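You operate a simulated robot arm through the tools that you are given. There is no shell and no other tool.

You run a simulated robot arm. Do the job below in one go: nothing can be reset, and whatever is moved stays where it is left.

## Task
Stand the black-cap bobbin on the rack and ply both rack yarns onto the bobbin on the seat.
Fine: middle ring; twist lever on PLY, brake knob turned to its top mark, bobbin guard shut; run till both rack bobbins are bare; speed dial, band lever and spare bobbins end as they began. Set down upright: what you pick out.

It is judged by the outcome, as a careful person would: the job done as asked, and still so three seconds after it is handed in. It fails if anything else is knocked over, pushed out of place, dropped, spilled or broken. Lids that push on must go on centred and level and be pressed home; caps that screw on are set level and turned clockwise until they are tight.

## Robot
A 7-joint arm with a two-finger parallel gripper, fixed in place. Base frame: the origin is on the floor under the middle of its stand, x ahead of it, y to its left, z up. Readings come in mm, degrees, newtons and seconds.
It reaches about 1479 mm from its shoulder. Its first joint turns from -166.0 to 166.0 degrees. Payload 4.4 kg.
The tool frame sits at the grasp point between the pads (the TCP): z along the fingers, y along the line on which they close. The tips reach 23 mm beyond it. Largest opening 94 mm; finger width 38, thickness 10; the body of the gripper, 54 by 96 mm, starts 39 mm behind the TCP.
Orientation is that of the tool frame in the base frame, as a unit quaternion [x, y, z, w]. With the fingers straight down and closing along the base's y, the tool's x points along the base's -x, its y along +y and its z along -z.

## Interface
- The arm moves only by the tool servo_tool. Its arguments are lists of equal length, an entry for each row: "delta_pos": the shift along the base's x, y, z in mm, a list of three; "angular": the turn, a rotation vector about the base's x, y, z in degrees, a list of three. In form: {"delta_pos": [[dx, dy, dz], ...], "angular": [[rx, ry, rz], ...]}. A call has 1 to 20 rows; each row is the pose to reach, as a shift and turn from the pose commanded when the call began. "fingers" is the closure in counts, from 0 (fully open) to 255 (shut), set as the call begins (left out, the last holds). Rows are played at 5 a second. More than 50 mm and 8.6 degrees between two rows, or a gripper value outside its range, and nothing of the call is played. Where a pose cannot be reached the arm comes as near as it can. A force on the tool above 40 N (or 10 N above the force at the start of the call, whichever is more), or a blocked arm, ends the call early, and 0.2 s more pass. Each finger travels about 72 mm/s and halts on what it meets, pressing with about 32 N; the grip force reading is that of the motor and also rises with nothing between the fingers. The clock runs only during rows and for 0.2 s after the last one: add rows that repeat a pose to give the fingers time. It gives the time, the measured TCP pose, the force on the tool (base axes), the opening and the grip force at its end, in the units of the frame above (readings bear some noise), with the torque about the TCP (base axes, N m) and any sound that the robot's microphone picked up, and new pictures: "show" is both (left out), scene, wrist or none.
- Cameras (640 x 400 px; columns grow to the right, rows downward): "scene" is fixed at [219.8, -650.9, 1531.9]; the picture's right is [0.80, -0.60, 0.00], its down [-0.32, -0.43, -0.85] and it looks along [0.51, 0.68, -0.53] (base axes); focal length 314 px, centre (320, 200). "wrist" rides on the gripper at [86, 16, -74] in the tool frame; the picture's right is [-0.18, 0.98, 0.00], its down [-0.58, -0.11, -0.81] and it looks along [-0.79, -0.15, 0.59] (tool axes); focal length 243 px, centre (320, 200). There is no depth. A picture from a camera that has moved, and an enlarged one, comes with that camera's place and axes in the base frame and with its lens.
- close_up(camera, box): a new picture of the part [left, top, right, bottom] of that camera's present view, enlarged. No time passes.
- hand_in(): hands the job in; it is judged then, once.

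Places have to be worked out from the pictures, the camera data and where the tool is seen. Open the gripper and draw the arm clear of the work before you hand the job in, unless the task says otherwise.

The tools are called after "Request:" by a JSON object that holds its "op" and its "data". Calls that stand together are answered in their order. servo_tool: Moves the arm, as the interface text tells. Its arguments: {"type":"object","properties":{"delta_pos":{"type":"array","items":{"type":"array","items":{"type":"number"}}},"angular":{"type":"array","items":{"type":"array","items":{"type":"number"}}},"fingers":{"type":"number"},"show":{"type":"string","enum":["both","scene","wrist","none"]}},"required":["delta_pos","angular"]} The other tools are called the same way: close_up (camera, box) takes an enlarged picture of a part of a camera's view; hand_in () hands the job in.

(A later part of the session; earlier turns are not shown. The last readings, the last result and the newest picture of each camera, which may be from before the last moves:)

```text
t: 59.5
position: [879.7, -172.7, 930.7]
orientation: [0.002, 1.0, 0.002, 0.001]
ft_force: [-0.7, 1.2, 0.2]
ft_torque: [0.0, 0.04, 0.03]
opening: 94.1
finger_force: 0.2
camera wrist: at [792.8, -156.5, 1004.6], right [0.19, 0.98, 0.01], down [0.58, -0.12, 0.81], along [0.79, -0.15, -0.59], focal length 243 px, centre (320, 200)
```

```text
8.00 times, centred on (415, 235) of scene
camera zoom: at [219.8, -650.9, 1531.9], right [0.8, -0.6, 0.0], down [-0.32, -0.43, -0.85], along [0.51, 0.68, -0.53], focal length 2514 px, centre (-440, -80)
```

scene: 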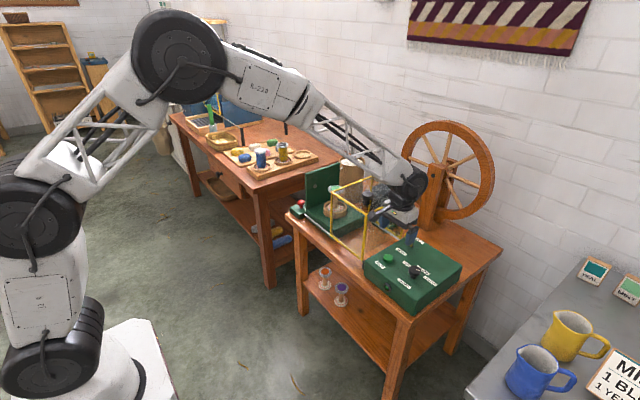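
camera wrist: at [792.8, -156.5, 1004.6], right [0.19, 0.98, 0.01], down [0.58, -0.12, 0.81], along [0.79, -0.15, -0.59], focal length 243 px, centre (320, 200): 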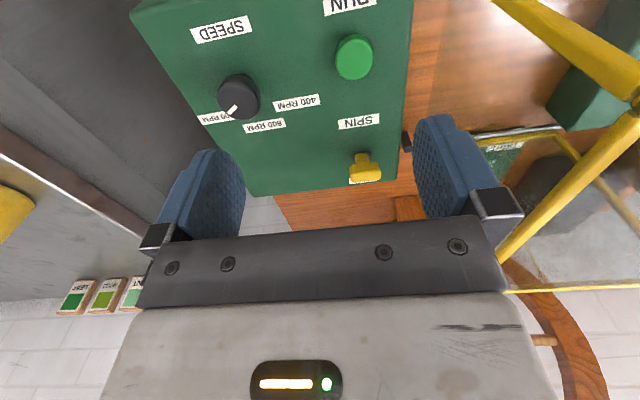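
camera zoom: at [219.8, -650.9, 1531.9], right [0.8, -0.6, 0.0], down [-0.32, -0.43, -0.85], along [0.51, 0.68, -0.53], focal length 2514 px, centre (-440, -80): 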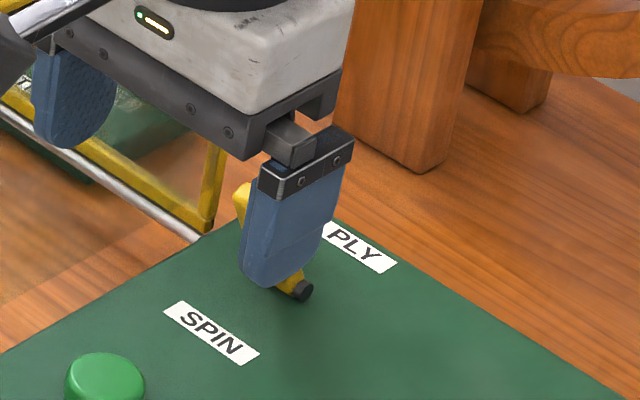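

The lever pivots at ≈[1031,-143,763] with its T-handle at ≈[989,-144,829], i.e. leaning to SPIN. I'll close the fingers, come down on its robot side and push the handle away (+x) to PLY.

Request:
{"op": "servo_tool", "data": {"delta_pos": [[0, 0, 0], [0, 0, 0], [15, 8, 0], [35, 18, -10], [55, 28.7, -30], [62, 28.7, -50], [62, 28.7, -70]], "angular": [[0, 0, 0], [0, 0, 0], [0, 0, 0], [0, 0, 0], [0, 0, 0], [0, 0, 0], [0, 0, 0]], "fingers": 255}}

Request:
{"op": "close_up", "data": {"camera": "scene", "box": [370, 180, 460, 260]}}

Request:
{"op": "close_up", "data": {"camera": "wrist", "box": [230, 40, 410, 220]}}

```text
t: 61.1
position: [940.9, -142.3, 859.7]
orientation: [0.001, 1.0, 0.003, 0.0]
ft_force: [-0.2, 0.1, -0.4]
ft_torque: [-0.02, -0.01, -0.02]
opening: 0.0
finger_force: 32.1
camera wrist: at [854.1, -125.9, 933.3], right [0.19, 0.98, 0.01], down [0.58, -0.12, 0.81], along [0.79, -0.15, -0.59], focal length 243 px, centre (320, 200)
```

scene: 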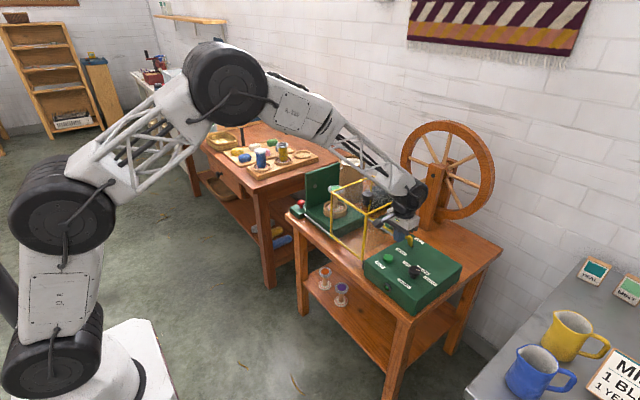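
wrist: 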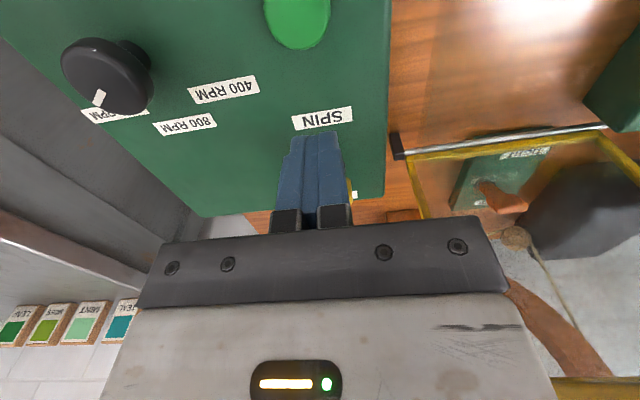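

```text
5.00 times, centred on (415, 220) of scene
camera zoom: at [219.8, -650.9, 1531.9], right [0.8, -0.6, 0.0], down [-0.32, -0.43, -0.85], along [0.51, 0.68, -0.53], focal length 1571 px, centre (-155, 100)
```

zoom: 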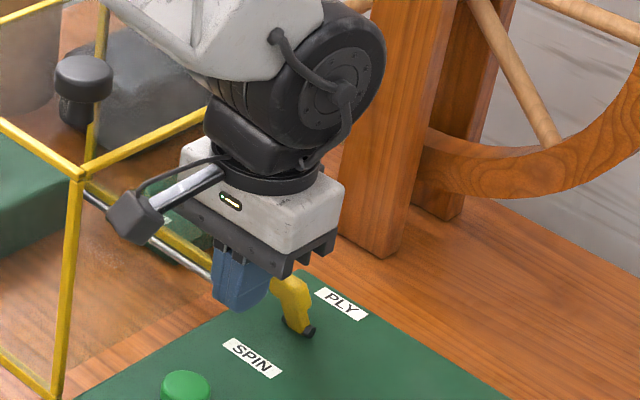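

```text
2.22 times, centred on (320, 130) of wrist
camera zoom: at [854.1, -125.9, 933.3], right [0.19, 0.98, 0.01], down [0.58, -0.12, 0.81], along [0.79, -0.15, -0.59], focal length 539 px, centre (320, 356)
```

zoom: 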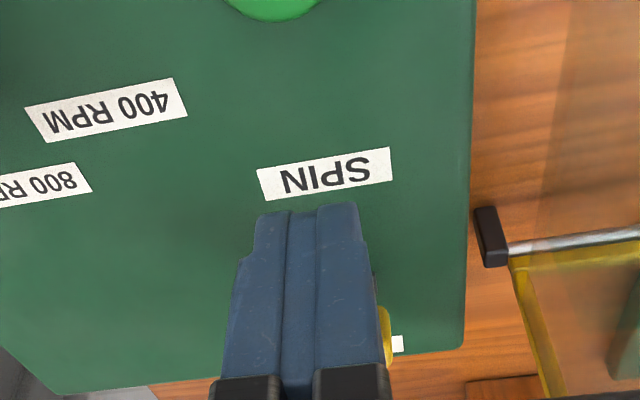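

Fingers are in front of the lever handle at the right y. I lower the last 22 mm and push +x in small steps.

Request:
{"op": "servo_tool", "data": {"delta_pos": [[0, -1, -11], [0, -2, -22], [8, -2, -22], [16, -2, -22], [24, -2, -22], [32, -2, -22], [40, -2, -22], [48, -2, -22], [56, -2, -22], [64, -2, -22]], "angular": [[0, 0, 0], [0, 0, 0], [0, 0, 0], [0, 0, 0], [0, 0, 0], [0, 0, 0], [0, 0, 0], [0, 0, 0], [0, 0, 0], [0, 0, 0]]}}

Request:
{"op": "close_up", "data": {"camera": "scene", "box": [370, 180, 460, 260]}}

```text
t: 63.3
position: [1006.2, -144.5, 836.7]
orientation: [0.002, 1.0, 0.001, 0.0]
ft_force: [-6.9, 0.9, 2.3]
ft_torque: [-0.01, 0.11, 0.02]
opening: 0.0
finger_force: 31.9
camera wrist: at [918.6, -128.4, 910.6], right [0.19, 0.98, 0.01], down [0.58, -0.12, 0.81], along [0.79, -0.15, -0.59], focal length 243 px, centre (320, 200)
```

scene: 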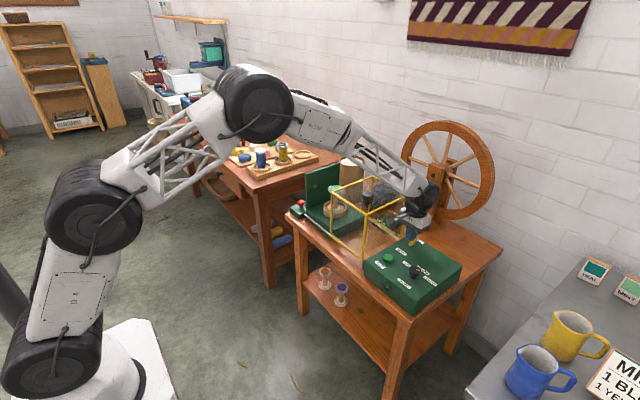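
wrist: 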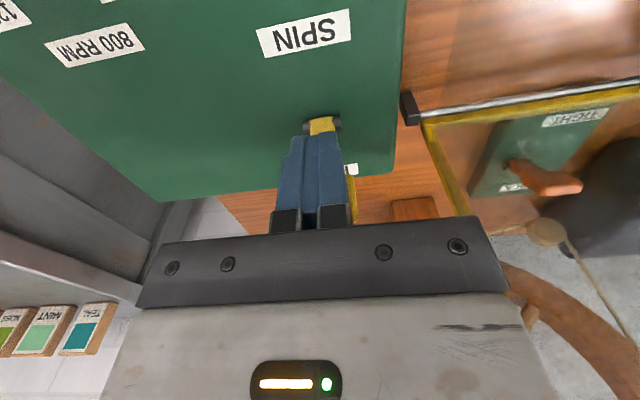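

```text
5.00 times, centred on (415, 220) of scene
camera zoom: at [219.8, -650.9, 1531.9], right [0.8, -0.6, 0.0], down [-0.32, -0.43, -0.85], along [0.51, 0.68, -0.53], focal length 1571 px, centre (-155, 100)
```

zoom: 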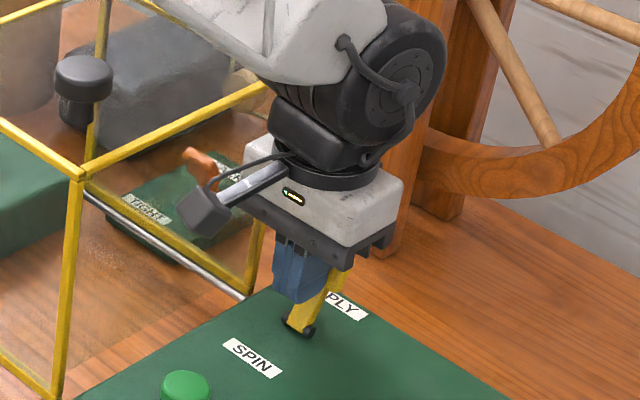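

The lever is past upright and following. I continue pushing toward PLY.

Request:
{"op": "servo_tool", "data": {"delta_pos": [[8, 0, 0], [16, 0, 0], [24, 0, -2], [32, 0, -4], [38, 0, -6], [44, 0, -8]], "angular": [[0, 0, 0], [0, 0, 0], [0, 0, 0], [0, 0, 0], [0, 0, 0], [0, 0, 0]]}}

Request:
{"op": "close_up", "data": {"camera": "scene", "box": [370, 180, 460, 260]}}

```text
t: 63.6
position: [1006.0, -145.7, 835.8]
orientation: [0.002, 1.0, 0.002, -0.003]
ft_force: [-20.5, 0.3, 7.4]
ft_torque: [-0.04, 0.29, 0.05]
opening: 0.0
finger_force: 31.6
stopped in row 1: the force on the tool passed its limit at 59 N (the readings are from after the stop); the commanded pose is now the measured one
camera wrist: at [919.5, -128.5, 910.5], right [0.19, 0.98, 0.0], down [0.59, -0.12, 0.8], along [0.79, -0.15, -0.6], focal length 243 px, centre (320, 200)
```

scene: 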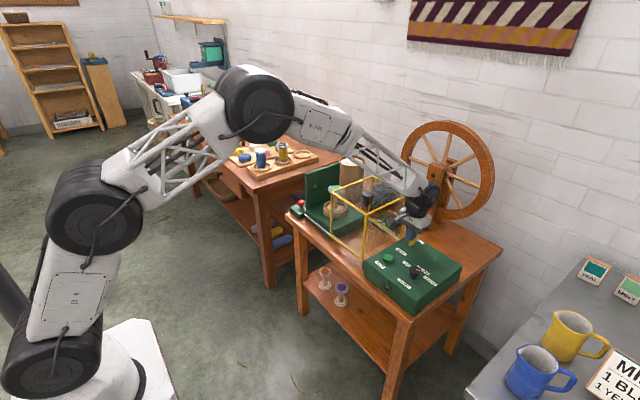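
wrist: 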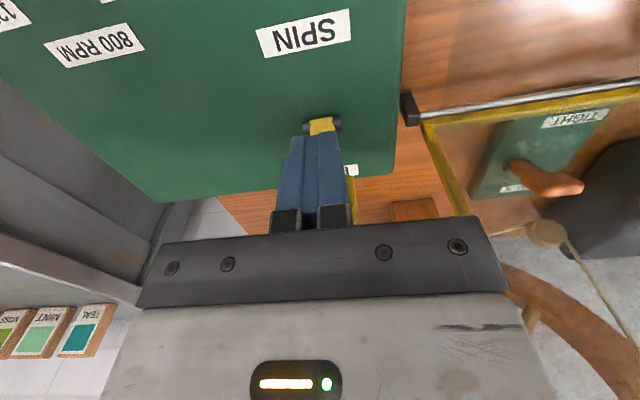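

```text
5.00 times, centred on (415, 220) of scene
camera zoom: at [219.8, -650.9, 1531.9], right [0.8, -0.6, 0.0], down [-0.32, -0.43, -0.85], along [0.51, 0.68, -0.53], focal length 1571 px, centre (-155, 100)
```

zoom: 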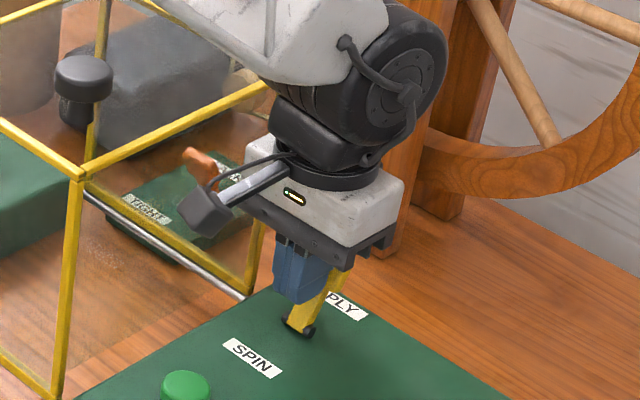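

Force jumped at the end of travel — the lever seems to be at its PLY stop. I back off and raise to look.

Request:
{"op": "servo_tool", "data": {"delta_pos": [[-8, 0, 0], [-25, 0, 5], [-50, 0, 20], [-75, -5, 50], [-100, -15, 80], [-125, -25, 100]], "angular": [[0, 0, 0], [0, 0, 0], [0, 0, 0], [0, 0, 0], [0, 0, 0], [0, 0, 0]], "fingers": 0}}

Request:
{"op": "close_up", "data": {"camera": "scene", "box": [370, 200, 460, 270]}}

Request:
{"op": "close_up", "data": {"camera": "wrist", "box": [250, 60, 450, 220]}}

```text
t: 65.0
position: [881.6, -169.3, 935.4]
orientation: [0.002, 1.0, 0.002, -0.002]
ft_force: [-0.3, 0.2, -0.1]
ft_torque: [0.02, -0.01, -0.01]
opening: 93.7
finger_force: 0.1
camera wrist: at [795.0, -153.0, 1011.0], right [0.19, 0.98, 0.0], down [0.59, -0.12, 0.8], along [0.79, -0.15, -0.6], focal length 243 px, centre (320, 200)
```

scene: 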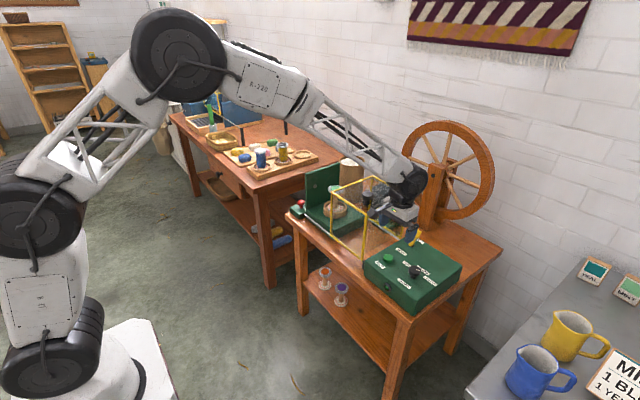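
wrist: 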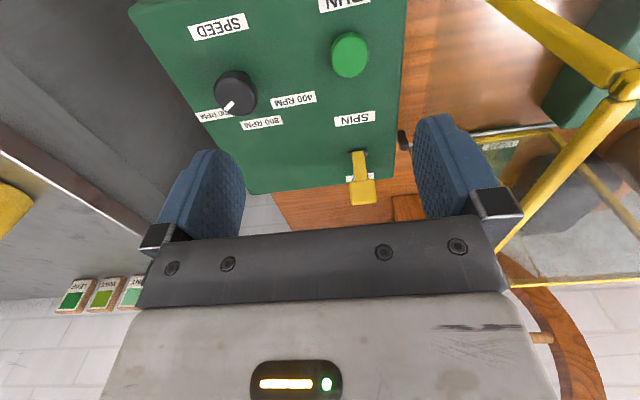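

```text
5.71 times, centred on (415, 235) of scene
camera zoom: at [219.8, -650.9, 1531.9], right [0.8, -0.6, 0.0], down [-0.32, -0.43, -0.85], along [0.51, 0.68, -0.53], focal length 1796 px, centre (-223, 0)
```

zoom: 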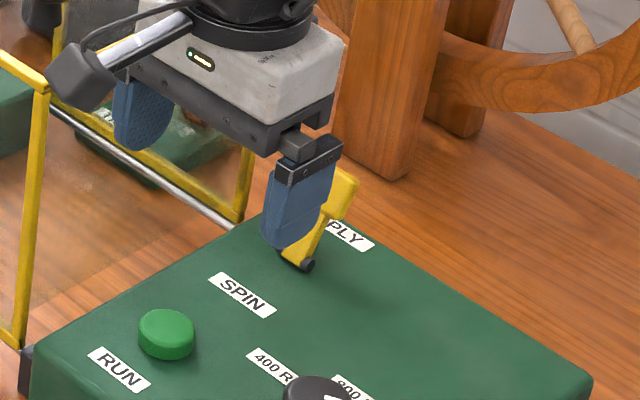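

```text
2.50 times, centred on (350, 140) of wrist
camera zoom: at [795.0, -153.0, 1011.0], right [0.19, 0.98, 0.0], down [0.59, -0.12, 0.8], along [0.79, -0.15, -0.6], focal length 606 px, centre (245, 350)
```

zoom: 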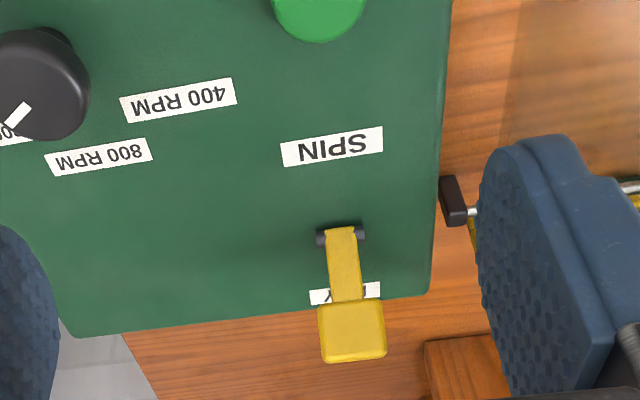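

The lever now leans fully over PLY. Next is the guard: I go up and over to view its black knob from above.

Request:
{"op": "servo_tool", "data": {"delta_pos": [[0, 0, 40], [0, 0, 80], [0, 0, 120], [0, 10, 145], [-5, 45, 145], [-10, 80, 145], [-16, 115, 145], [-22, 151, 145], [-22, 151, 145]], "angular": [[0, 0, 0], [0, 0, 0], [0, 0, 0], [0, 0, 0], [0, 0, 0], [0, 0, 0], [0, 0, 0], [0, 0, 0], [0, 0, 0]]}}

Request:
{"op": "close_up", "data": {"camera": "wrist", "box": [240, 40, 420, 200]}}

Request:
{"op": "close_up", "data": {"camera": "scene", "box": [320, 160, 420, 260]}}

```text
t: 67.0
position: [858.9, -18.7, 1081.5]
orientation: [0.002, 1.0, 0.002, -0.003]
ft_force: [-0.3, -0.2, -0.3]
ft_torque: [-0.01, 0.01, -0.01]
opening: 94.1
finger_force: 0.1
camera wrist: at [772.3, -1.8, 1156.3], right [0.19, 0.98, 0.0], down [0.58, -0.12, 0.8], along [0.79, -0.15, -0.6], focal length 243 px, centre (320, 200)
```

scene: 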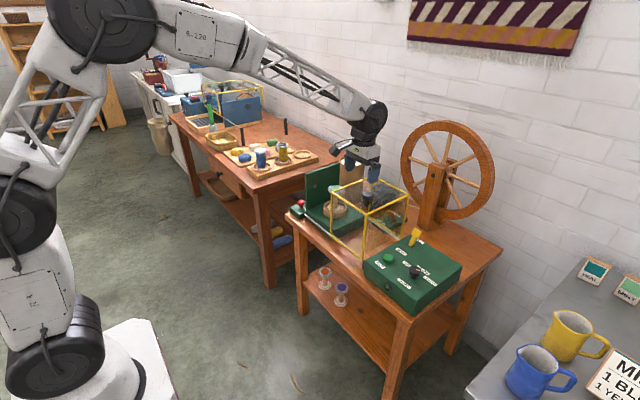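
wrist: 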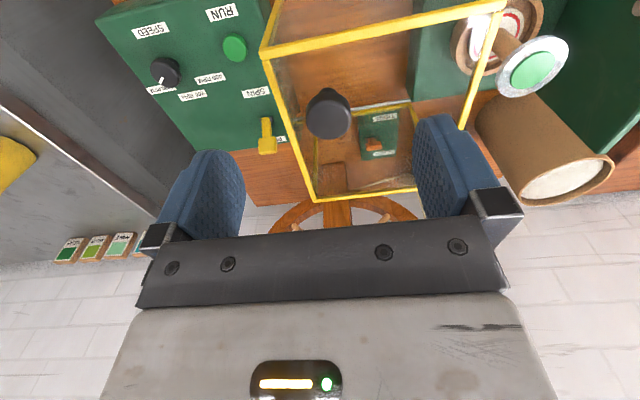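

```text
2.50 times, centred on (330, 120) of wrist
camera zoom: at [772.3, -1.8, 1156.3], right [0.19, 0.98, 0.0], down [0.58, -0.12, 0.8], along [0.79, -0.15, -0.6], focal length 606 px, centre (295, 400)
```

zoom: 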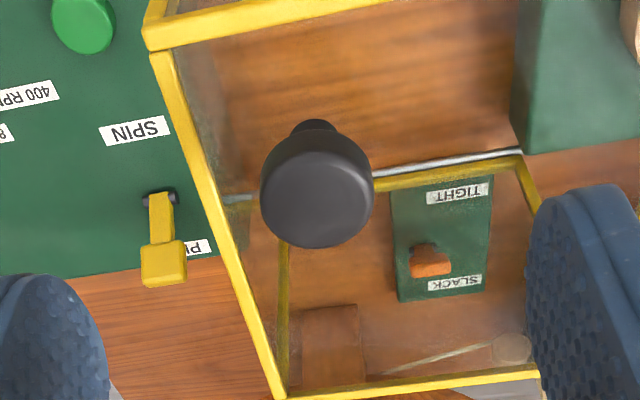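

```text
4.00 times, centred on (370, 210) of scene
camera zoom: at [219.8, -650.9, 1531.9], right [0.8, -0.6, 0.0], down [-0.32, -0.43, -0.85], along [0.51, 0.68, -0.53], focal length 1257 px, centre (120, 160)
```

zoom: 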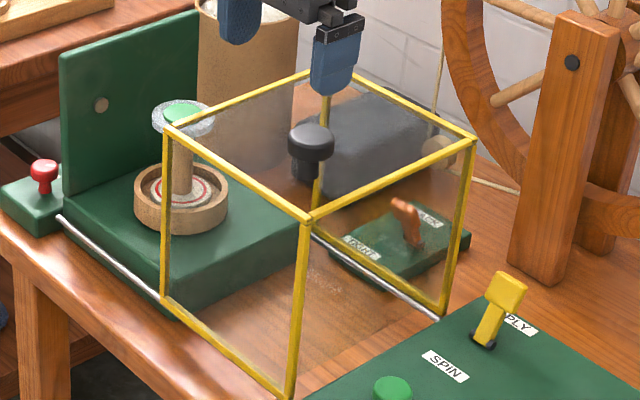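

Guard knob: cap ≈38 mm wide, top centre ≈[898,-17,978], on the cage roof (z≈943). I descend over it with the fingers open, tips staying ~8 mm above the roof.

Request:
{"op": "servo_tool", "data": {"delta_pos": [[15, 0.5, -20], [30, 1, -45], [39, 1.7, -65], [39, 1.7, -85], [39, 1.7, -100], [39, 1.7, -107], [39, 1.7, -107]], "angular": [[0, 0, 0], [0, 0, 0], [0, 0, 0], [0, 0, 0], [0, 0, 0], [0, 0, 0], [0, 0, 0]]}}

Request:
{"op": "close_up", "data": {"camera": "scene", "box": [330, 160, 410, 230]}}

Request:
{"op": "close_up", "data": {"camera": "wrist", "box": [220, 80, 430, 240]}}

```text
t: 68.6
position: [898.9, -16.8, 972.6]
orientation: [0.002, 1.0, 0.003, -0.002]
ft_force: [-0.4, 0.8, 0.1]
ft_torque: [0.01, 0.02, 0.0]
opening: 93.9
finger_force: 0.1
camera wrist: at [812.6, -0.6, 1048.1], right [0.19, 0.98, 0.0], down [0.58, -0.12, 0.8], along [0.79, -0.15, -0.6], focal length 243 px, centre (320, 200)
```

scene: 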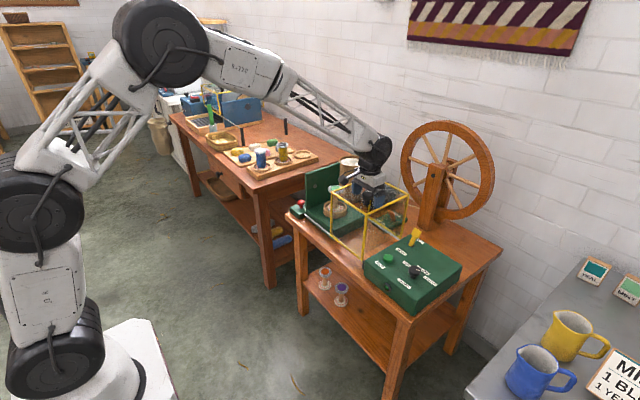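
wrist: 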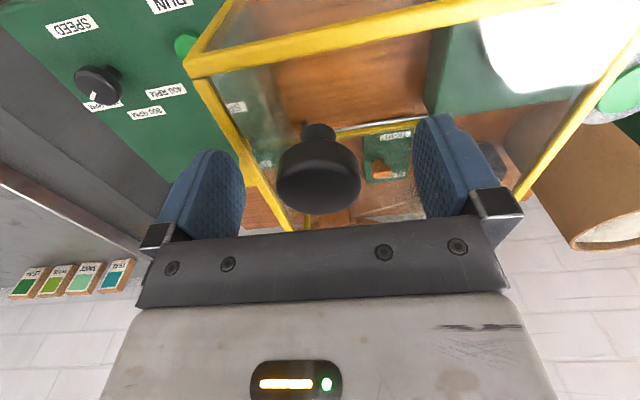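

```text
5.71 times, centred on (370, 195) of scene
camera zoom: at [219.8, -650.9, 1531.9], right [0.8, -0.6, 0.0], down [-0.32, -0.43, -0.85], along [0.51, 0.68, -0.53], focal length 1796 px, centre (34, 229)
```

zoom: 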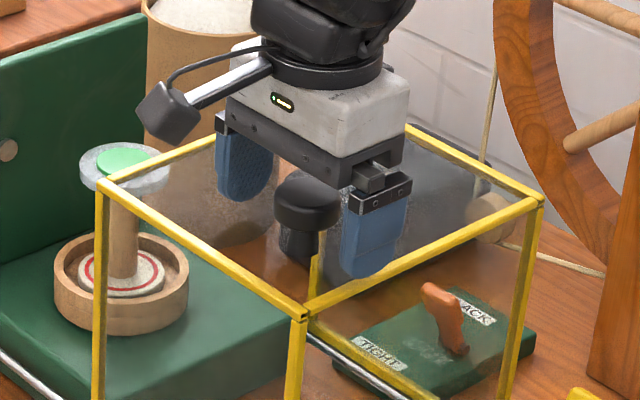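

```text
2.50 times, centred on (325, 160) of wrist
camera zoom: at [812.6, -0.6, 1048.1], right [0.19, 0.98, 0.0], down [0.58, -0.12, 0.8], along [0.79, -0.15, -0.6], focal length 606 px, centre (308, 300)
```

zoom: 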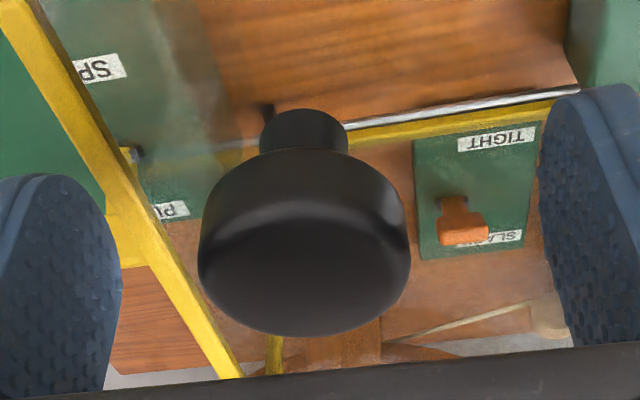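

Centred over the knob. I close on it.

Request:
{"op": "servo_tool", "data": {"delta_pos": [[0, 0, 0], [0, 0, 0], [0, 0, 0], [0, 0, 0], [0, 0, 0]], "angular": [[0, 0, 0], [0, 0, 0], [0, 0, 0], [0, 0, 0], [0, 0, 0]], "fingers": 255, "show": "wrist"}}

```text
t: 69.8
position: [898.0, -17.1, 972.8]
orientation: [0.002, 1.0, 0.002, -0.002]
ft_force: [0.3, -0.9, -0.3]
ft_torque: [0.01, 0.02, 0.01]
opening: 39.5
finger_force: 44.9
camera wrist: at [812.5, -0.6, 1048.1], right [0.19, 0.98, 0.0], down [0.58, -0.12, 0.8], along [0.79, -0.15, -0.6], focal length 243 px, centre (320, 200)
```

wrist: 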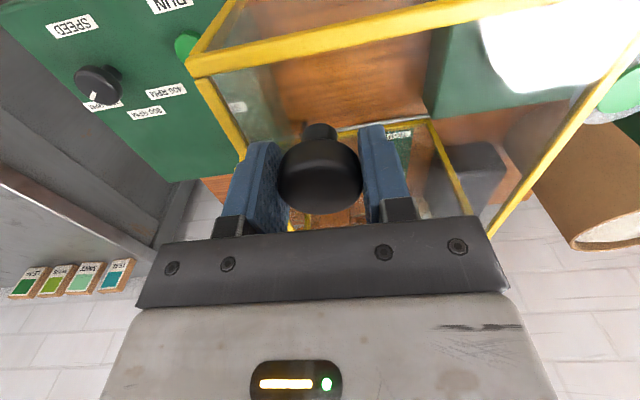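

Firm grip, no side load. I slide the guard toward +y (over the seat), first 60 mm.

Request:
{"op": "servo_tool", "data": {"delta_pos": [[0, 4, 0], [0, 12, 0], [0, 22, 0], [0, 34, 0], [0, 47, 0], [0, 60, 0], [0, 60, 0]], "angular": [[0, 0, 0], [0, 0, 0], [0, 0, 0], [0, 0, 0], [0, 0, 0], [0, 0, 0], [0, 0, 0]]}}

Request:
{"op": "close_up", "data": {"camera": "scene", "box": [310, 150, 420, 250]}}

```text
t: 71.4
position: [899.0, 44.0, 974.0]
orientation: [0.001, 1.0, 0.002, -0.003]
ft_force: [19.3, -0.2, -12.6]
ft_torque: [-0.01, -0.2, 0.08]
opening: 39.5
finger_force: 44.7
camera wrist: at [812.5, 60.2, 1048.2], right [0.19, 0.98, 0.0], down [0.58, -0.12, 0.8], along [0.79, -0.15, -0.6], focal length 243 px, centre (320, 200)
```

scene: 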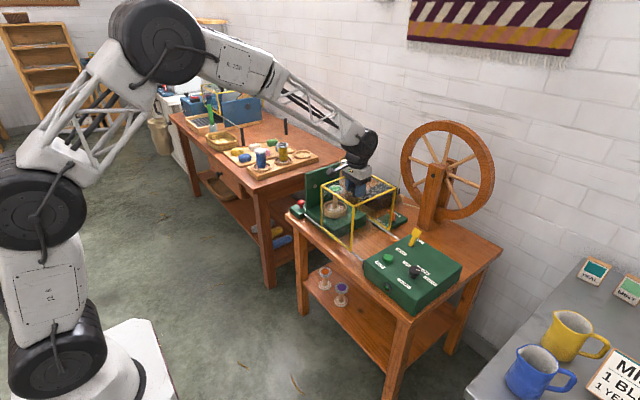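
wrist: 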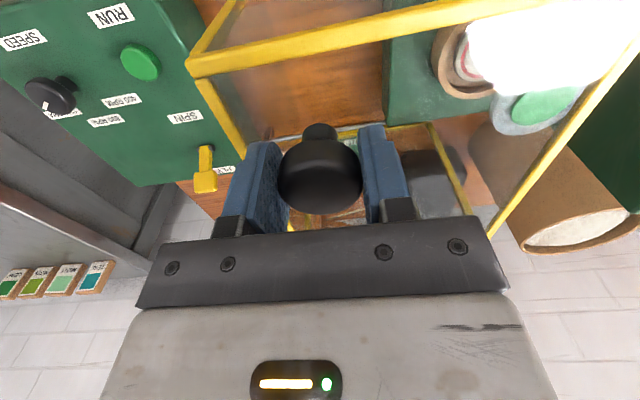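

```text
4.00 times, centred on (365, 200) of scene
camera zoom: at [219.8, -650.9, 1531.9], right [0.8, -0.6, 0.0], down [-0.32, -0.43, -0.85], along [0.51, 0.68, -0.53], focal length 1257 px, centre (140, 200)
```

zoom: 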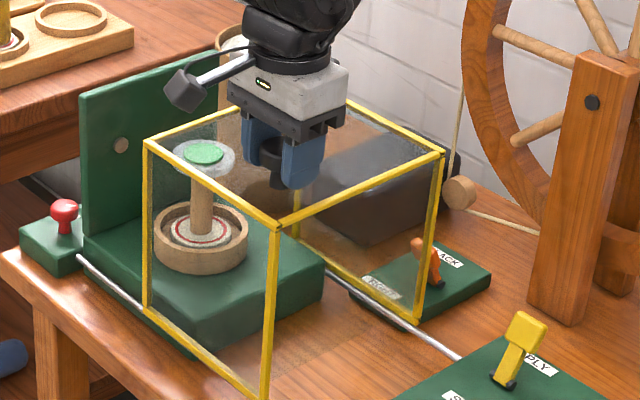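

The guard slides freely over the seat bobbin. I keep going another 70 mm with small x/z relief.

Request:
{"op": "servo_tool", "data": {"delta_pos": [[0.4, 4, -0.3], [0.5, 14, -0.3], [0.5, 26, -0.3], [0.5, 38, -0.3], [0.5, 50, -0.3], [0.5, 62, -0.3], [0.5, 70, -0.3]], "angular": [[0, 0, 0], [0, 0, 0], [0, 0, 0], [0, 0, 0], [0, 0, 0], [0, 0, 0], [0, 0, 0]]}}

Request:
{"op": "close_up", "data": {"camera": "scene", "box": [290, 140, 400, 240]}}

```text
t: 73.0
position: [899.8, 112.8, 974.0]
orientation: [0.003, 1.0, 0.003, -0.002]
ft_force: [-22.4, -0.2, 0.1]
ft_torque: [0.09, 0.2, 0.03]
opening: 39.4
finger_force: 45.1
camera wrist: at [812.5, 128.8, 1048.2], right [0.19, 0.98, 0.0], down [0.58, -0.12, 0.8], along [0.79, -0.15, -0.6], focal length 243 px, centre (320, 200)
```

scene: 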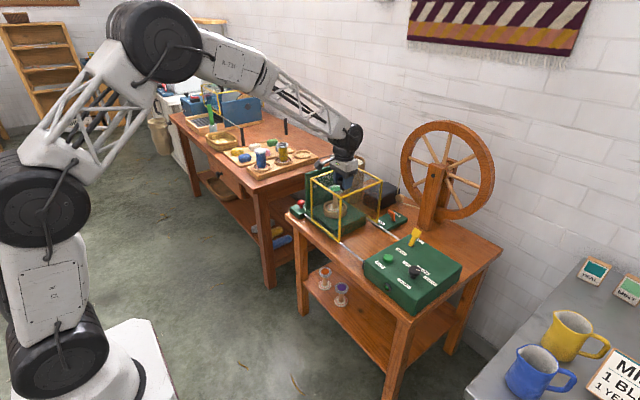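
wrist: 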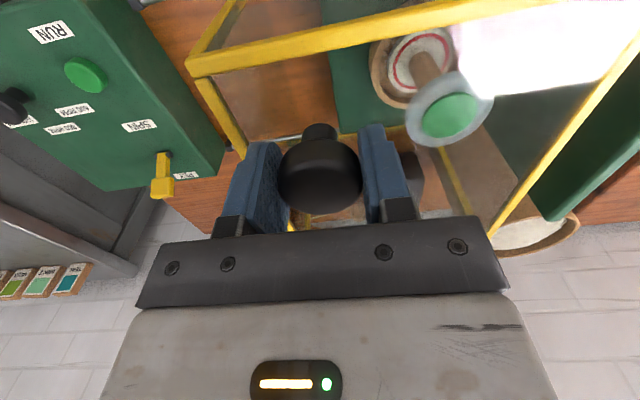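

```text
4.00 times, centred on (345, 190) of scene
camera zoom: at [219.8, -650.9, 1531.9], right [0.8, -0.6, 0.0], down [-0.32, -0.43, -0.85], along [0.51, 0.68, -0.53], focal length 1257 px, centre (220, 240)
```

zoom: 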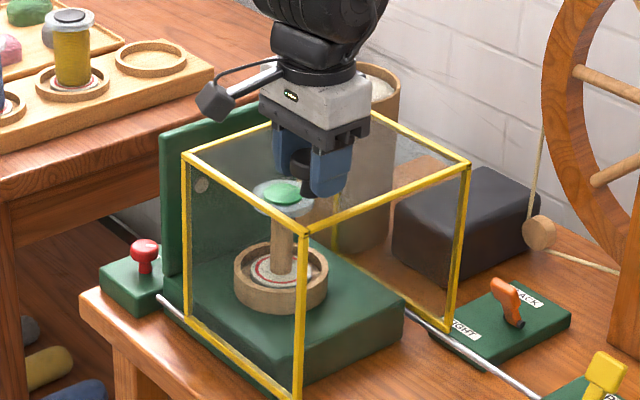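

Already covering the seat; ~45–55 mm remain to the back panel. I slide on until it meets its stop.

Request:
{"op": "servo_tool", "data": {"delta_pos": [[-0.25, 6, 0], [-0.25, 14, 0], [-0.25, 22, 0], [-0.25, 30, 0], [-0.25, 36, 0], [-0.25, 40, 0], [-0.25, 44, 0], [-0.25, 48, 0], [-0.25, 52, 0], [-0.25, 56, 0], [-0.25, 60, 0]], "angular": [[0, 0, 0], [0, 0, 0], [0, 0, 0], [0, 0, 0], [0, 0, 0], [0, 0, 0], [0, 0, 0], [0, 0, 0], [0, 0, 0], [0, 0, 0], [0, 0, 0]]}}

Request:
{"op": "close_up", "data": {"camera": "scene", "box": [290, 140, 400, 240]}}

```text
t: 74.9
position: [899.0, 159.5, 973.2]
orientation: [0.003, 1.0, 0.003, -0.002]
ft_force: [-8.5, -6.4, 5.5]
ft_torque: [-0.02, 0.01, -0.03]
opening: 39.6
finger_force: 44.5
stopped in row 9: the force on the tool passed its limit at 45 N (the readings are from after the stop); the commanded pose is now the measured one
camera wrist: at [812.9, 176.8, 1048.1], right [0.19, 0.98, 0.0], down [0.58, -0.12, 0.8], along [0.79, -0.15, -0.6], focal length 243 px, centre (320, 200)
```

scene: 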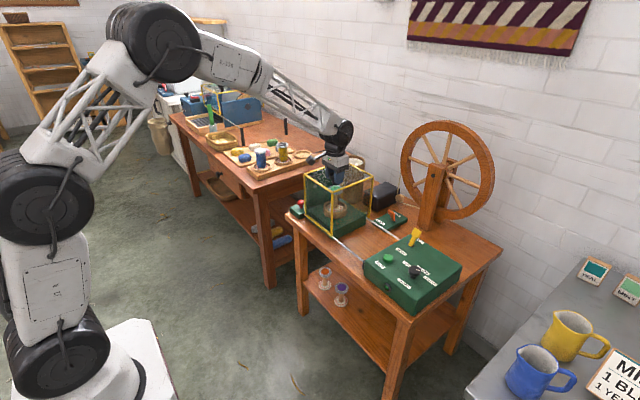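
wrist: 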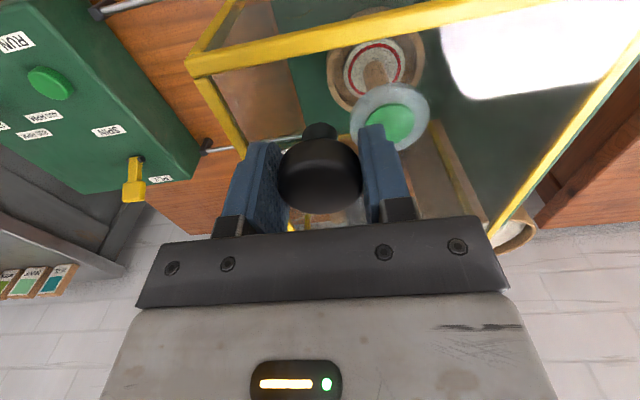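

```text
4.00 times, centred on (345, 190) of scene
camera zoom: at [219.8, -650.9, 1531.9], right [0.8, -0.6, 0.0], down [-0.32, -0.43, -0.85], along [0.51, 0.68, -0.53], focal length 1257 px, centre (220, 240)
```

zoom: 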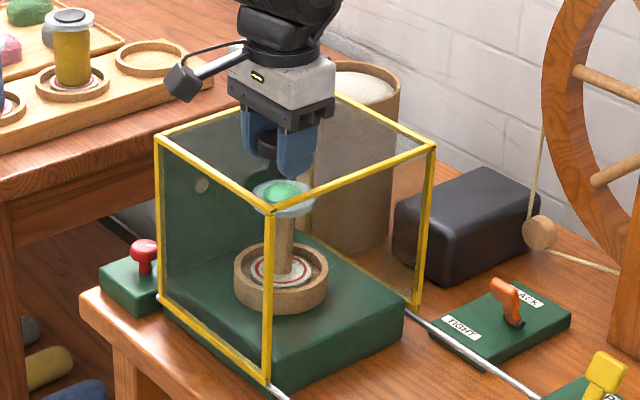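

The guard stopped against the back panel (travel ≈177 mm, matching my geometry). I give one more small push to confirm it's home, then release.

Request:
{"op": "servo_tool", "data": {"delta_pos": [[0, 1, 0], [0, 2, 0]], "angular": [[0, 0, 0], [0, 0, 0]], "show": "none"}}

Request:
{"op": "servo_tool", "data": {"delta_pos": [[0, 0, 0], [0, 0, 0], [0, 0, 0], [0, 0, 10], [0, 0, 30], [0, 0, 60], [0, 0, 95]], "angular": [[0, 0, 0], [0, 0, 0], [0, 0, 0], [0, 0, 0], [0, 0, 0], [0, 0, 0], [0, 0, 0]], "fingers": 100}}

Request:
{"op": "close_up", "data": {"camera": "scene", "box": [290, 140, 400, 240]}}

```text
t: 75.6
position: [899.3, 160.4, 974.7]
orientation: [0.003, 1.0, 0.001, -0.002]
ft_force: [-5.2, -9.0, 4.6]
ft_torque: [-0.08, -0.05, -0.07]
opening: 39.6
finger_force: 44.8
stopped in row 2: the force on the tool passed its limit at 42 N (the readings are from after the stop); the commanded pose is now the measured one
```

```text
t: 77.2
position: [898.9, 159.9, 1066.7]
orientation: [0.003, 1.0, 0.001, -0.002]
ft_force: [0.0, -1.4, -0.2]
ft_torque: [0.03, 0.02, -0.01]
opening: 57.3
finger_force: 0.0
camera wrist: at [812.7, 177.1, 1141.9], right [0.19, 0.98, 0.0], down [0.59, -0.12, 0.8], along [0.79, -0.15, -0.6], focal length 243 px, centre (320, 200)
```

scene: 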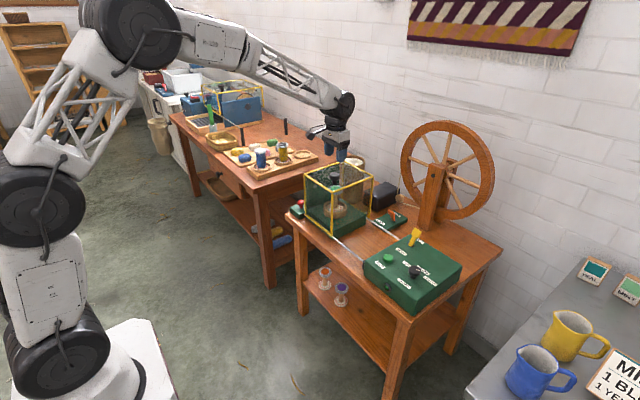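
wrist: 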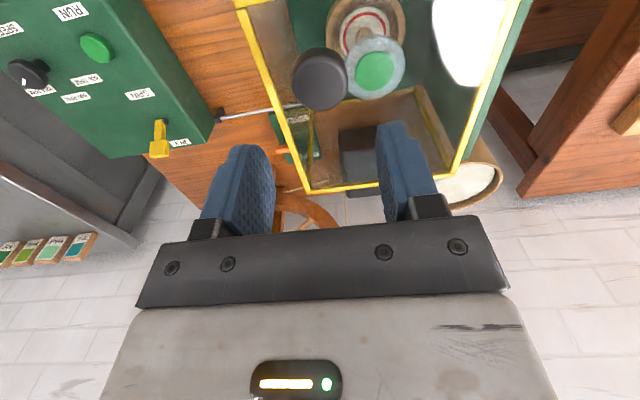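

```text
4.00 times, centred on (345, 190) of scene
camera zoom: at [219.8, -650.9, 1531.9], right [0.8, -0.6, 0.0], down [-0.32, -0.43, -0.85], along [0.51, 0.68, -0.53], focal length 1257 px, centre (220, 240)
```

zoom: 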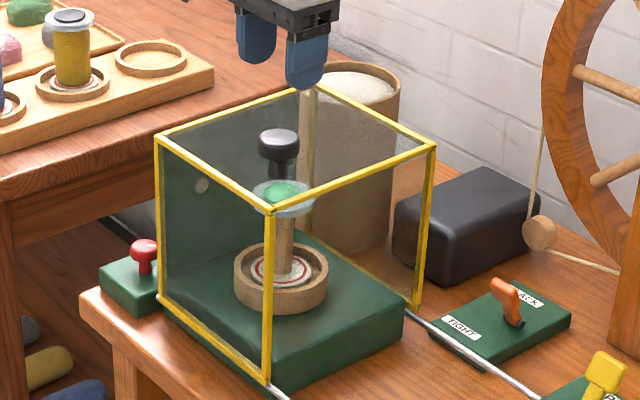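

Guard is shut. Before running I double-check the brake pointer, twist lever and rack in close-up.

Request:
{"op": "close_up", "data": {"camera": "scene", "box": [285, 185, 325, 220]}}

Request:
{"op": "close_up", "data": {"camera": "scene", "box": [360, 210, 470, 310]}}

Request:
{"op": "close_up", "data": {"camera": "wrist", "box": [0, 0, 240, 170]}}

```text
11.43 times, centred on (305, 202) of scene
camera zoom: at [219.8, -650.9, 1531.9], right [0.8, -0.6, 0.0], down [-0.32, -0.43, -0.85], along [0.51, 0.68, -0.53], focal length 3591 px, centre (491, 171)
```

zoom: 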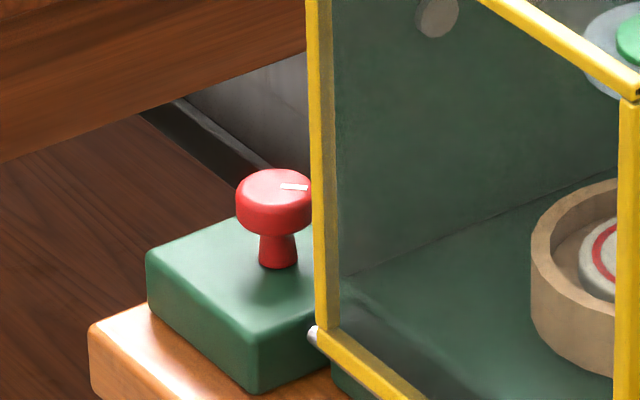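

```text
4.00 times, centred on (415, 260) of scene
camera zoom: at [219.8, -650.9, 1531.9], right [0.8, -0.6, 0.0], down [-0.32, -0.43, -0.85], along [0.51, 0.68, -0.53], focal length 1257 px, centre (-60, -40)
```

zoom: 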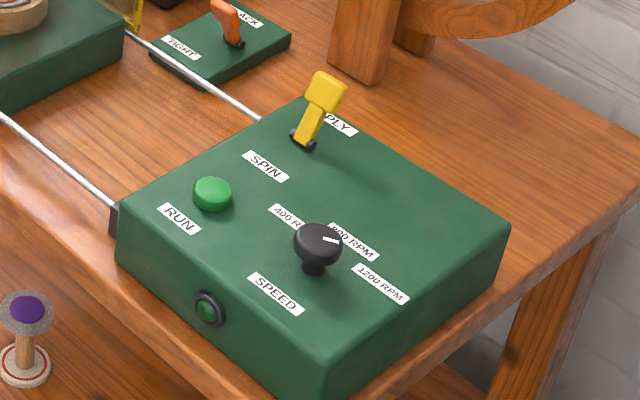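

```text
2.35 times, centred on (120, 85) of wrist
camera zoom: at [812.7, 177.1, 1141.9], right [0.19, 0.98, 0.0], down [0.59, -0.12, 0.8], along [0.79, -0.15, -0.6], focal length 571 px, centre (791, 471)
```

zoom: 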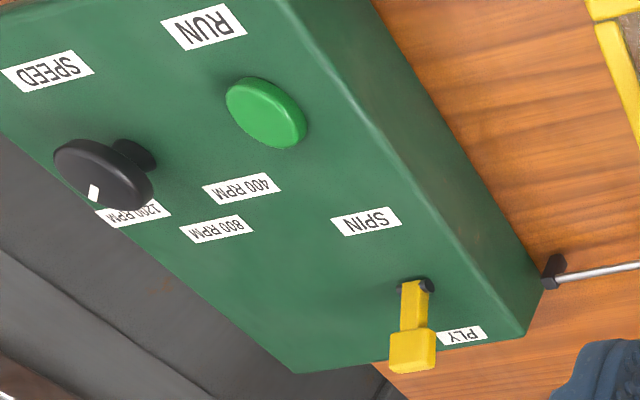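

Both pointers need an unbiased reading: I tilt the wrist camera to look nearly straight down at the brake knob, then compare with the speed dial's pointer/label geometry.

Request:
{"op": "servo_tool", "data": {"delta_pos": [[-14, 28, 0], [-28, 56, 0], [-42, 84, -5], [-56, 112, -20], [-70, 140, -40], [-84, 168, -60], [-98, 196, -85], [-109, 225, -107], [-109, 225, -107]], "angular": [[0, 4, 0], [0, 8, 0], [0, 12, 0], [0, 16, 0], [0, 21, 0], [0, 26, 0], [0, 31, 0], [0, 35, 0], [0, 35, 0]], "show": "wrist"}}

Request:
{"op": "close_up", "data": {"camera": "wrist", "box": [260, 120, 420, 240]}}

```text
t: 79.2
position: [789.3, 384.4, 959.5]
orientation: [0.003, 0.953, 0.001, -0.304]
ft_force: [-0.7, 0.1, 0.5]
ft_torque: [-0.01, -0.03, 0.02]
opening: 57.6
finger_force: 0.1
camera wrist: at [761.9, 401.3, 1070.2], right [0.16, 0.98, -0.11], down [0.94, -0.12, 0.32], along [0.3, -0.15, -0.94], focal length 243 px, centre (320, 200)
```

wrist: 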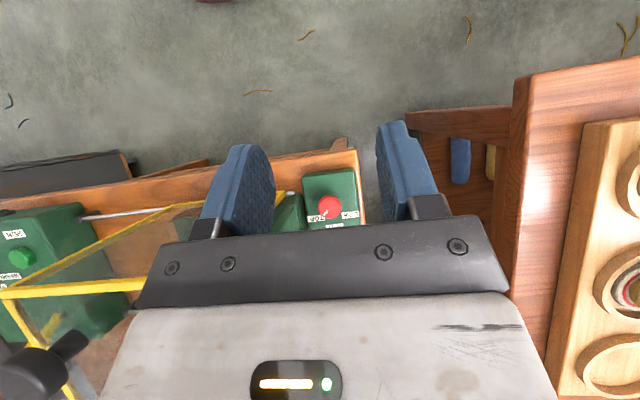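

```text
3.33 times, centred on (340, 180) of wrist
camera zoom: at [761.9, 401.3, 1070.2], right [0.16, 0.98, -0.11], down [0.94, -0.12, 0.32], along [0.3, -0.15, -0.94], focal length 809 px, centre (253, 267)
```

zoom: 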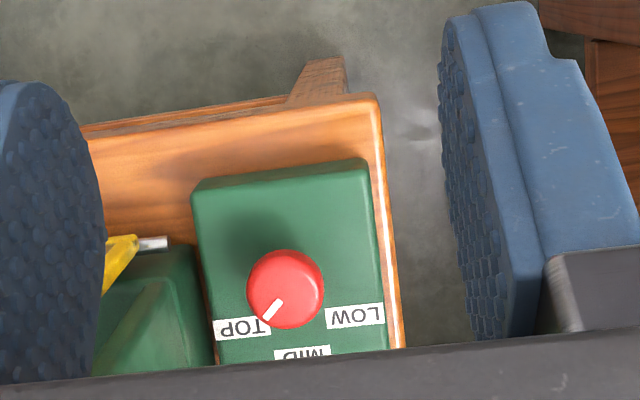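

Brake pointer reads ≈−46° with the TOP label at ≈−43°: good. I now view the speed dial and RUN button from above the same way, travelling high over the closed guard.

Request:
{"op": "servo_tool", "data": {"delta_pos": [[0, 0, 35], [0, -20, 70], [0, -50, 105], [4, -85, 130], [8, -122, 130], [12, -160, 130], [16, -198, 130], [20, -236, 130], [24, -274, 130], [28, -312, 130], [32, -350, 130], [36, -388, 130], [40, -426, 120], [44, -464, 90], [48, -502, 60], [52, -540, 30], [56, -575, 0], [58, -611, -25], [58, -611, -25]], "angular": [[0, 0, 0], [0, 0, 0], [0, 0, 0], [0, 0, 0], [0, 0, 0], [0, 0, 0], [0, 0, 0], [0, 0, 0], [0, 0, 0], [0, 0, 0], [0, 0, 0], [0, 0, 0], [0, 0, 0], [0, 0, 0], [0, 0, 0], [0, 0, 0], [0, 0, 0], [0, 0, 0], [0, 0, 0]]}}

Request:
{"op": "close_up", "data": {"camera": "wrist", "box": [240, 80, 420, 230]}}

```text
t: 83.2
position: [851.5, -223.2, 935.5]
orientation: [0.004, 0.953, 0.0, -0.303]
ft_force: [0.5, 0.0, 1.1]
ft_torque: [0.01, 0.01, 0.02]
opening: 57.1
finger_force: 0.0
camera wrist: at [823.4, -206.4, 1045.9], right [0.16, 0.98, -0.11], down [0.94, -0.12, 0.32], along [0.3, -0.15, -0.94], focal length 243 px, centre (320, 200)
```

scene: 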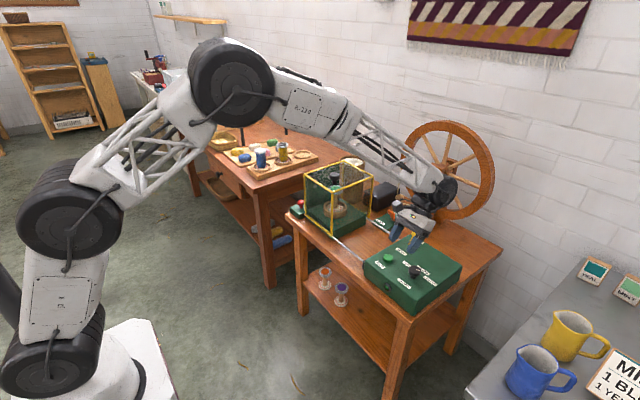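
wrist: 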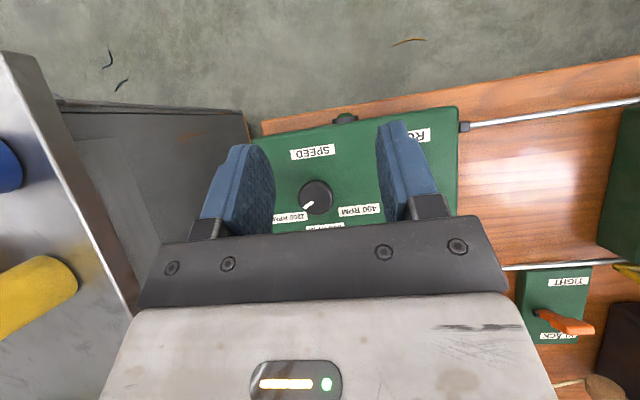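

```text
2.67 times, centred on (330, 155) of wrist
camera zoom: at [823.4, -206.4, 1045.9], right [0.16, 0.98, -0.11], down [0.94, -0.12, 0.32], along [0.3, -0.15, -0.94], focal length 647 px, centre (293, 320)
```

zoom: 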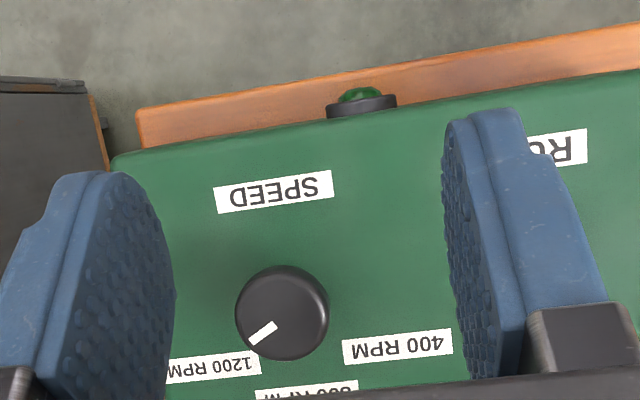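

I want precise pointer angles, so I zoom tightly on the dial from this near-vertical view.

Request:
{"op": "close_up", "data": {"camera": "wrist", "box": [290, 170, 350, 220]}}

```text
8.00 times, centred on (320, 195) of wrist
camera zoom: at [823.4, -206.4, 1045.9], right [0.16, 0.98, -0.11], down [0.94, -0.12, 0.32], along [0.3, -0.15, -0.94], focal length 1941 px, centre (320, 240)
```

zoom: 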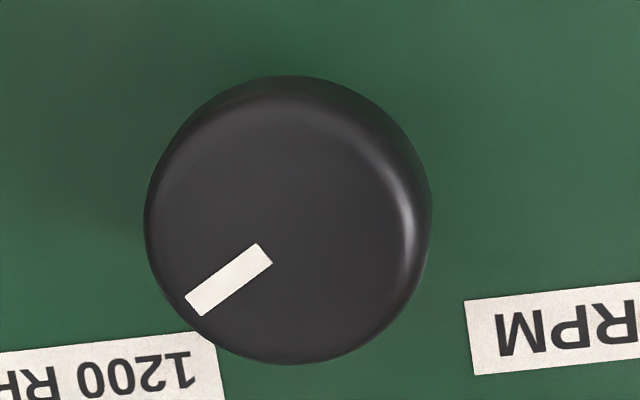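

The dial's pointer sits at ≈−60° for its end mark, so the brake's end mark may also be further round than −46°. I'll return to the brake knob and feel whether it turns further to a stop; first travel back high over the guard while untilting.

Request:
{"op": "servo_tool", "data": {"delta_pos": [[0, 0, 40], [0, 10, 80], [-5, 30, 115], [-8, 65, 140], [-10, 100, 145], [-13, 138, 145], [-16, 176, 145], [-19, 214, 145], [-22, 252, 145], [-25, 290, 145], [-28, 328, 145], [-31, 366, 145], [-34, 404, 145], [-37, 442, 145], [-40, 480, 145], [-44, 518, 145], [-48, 556, 140], [-51, 594, 130], [-51, 620, 110], [-51, 620, 110]], "angular": [[0, 0, 0], [0, 0, 0], [0, -5, 0], [0, -10, 0], [0, -15, 0], [0, -20, 0], [0, -25, 0], [0, -30, 0], [0, -35, 0], [0, -40, 0], [0, -45, 0], [0, -50, 0], [0, -54, 0], [0, -58, 0], [0, -62, 0], [0, -66, 0], [0, -70, 0], [0, -70.4, 0], [0, -70.4, 0], [0, -70.4, 0]], "fingers": 130, "show": "scene"}}

```text
t: 87.4
position: [797.3, 394.8, 1046.3]
orientation: [0.003, 0.953, 0.004, 0.303]
ft_force: [0.1, 0.7, -0.7]
ft_torque: [-0.01, -0.02, -0.01]
opening: 46.2
finger_force: 0.1
```

scene: 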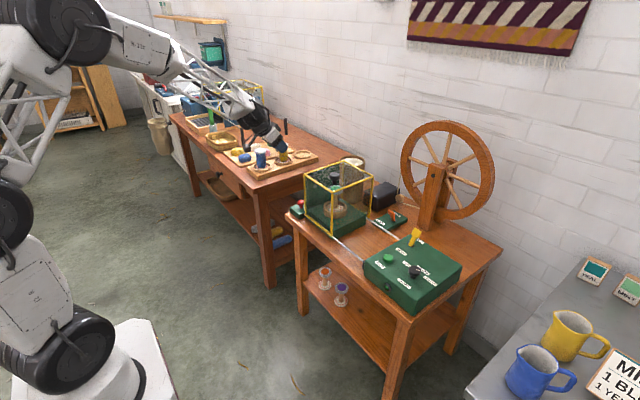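

I rotate about vertical and descend to the pre-grasp pose beside the brake knob.

Request:
{"op": "servo_tool", "data": {"delta_pos": [[0, 5, 0], [5, 12, 0], [10, 20, 0], [15, 25, -5], [20, 28, -15], [26, 30, -30], [32, 30, -50], [38, 30, -75], [45, 28, -105], [52, 26, -135], [60, 23, -165], [66, 21, -192], [71, 19.5, -214.6], [71, 19.5, -214.6]], "angular": [[0, 0, -6.5], [0, 0, -13], [0, 0, -20], [0, 0, -27], [0, 0, -34], [0, 0, -41], [0, 0, -48], [0, 0, -55], [0, 0, -62], [0, 0, -69], [0, 0, -75], [0, 0, -80], [0, 0, -85], [0, 0, -85]]}}

Request:
{"op": "close_up", "data": {"camera": "wrist", "box": [260, 20, 380, 120]}}

```text
t: 90.4
position: [869.4, 414.7, 832.4]
orientation: [0.647, 0.701, -0.201, 0.224]
ft_force: [0.1, 0.0, 0.0]
ft_torque: [0.0, -0.01, -0.05]
opening: 45.8
finger_force: 0.0
camera wrist: at [874.6, 529.2, 842.6], right [0.99, -0.07, 0.11], down [-0.11, -0.02, 0.99], along [-0.07, -1.0, -0.03], focal length 243 px, centre (320, 200)
```

scene: 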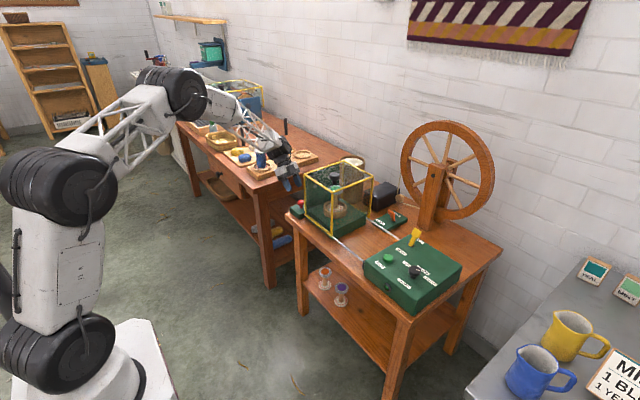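
wrist: 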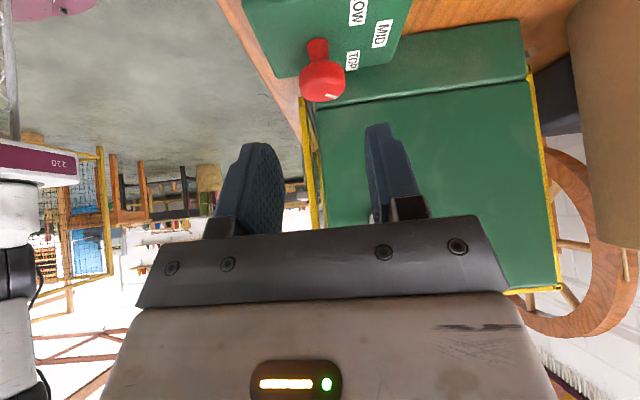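

```text
4.00 times, centred on (320, 70) of wrist
camera zoom: at [874.6, 529.2, 842.6], right [0.99, -0.07, 0.11], down [-0.11, -0.02, 0.99], along [-0.07, -1.0, -0.03], focal length 970 px, centre (320, 720)
```

zoom: 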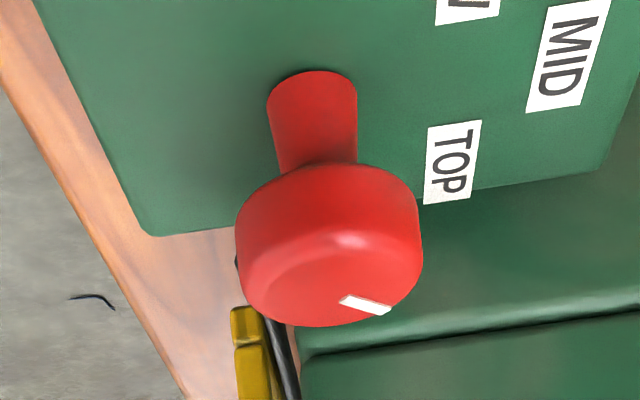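

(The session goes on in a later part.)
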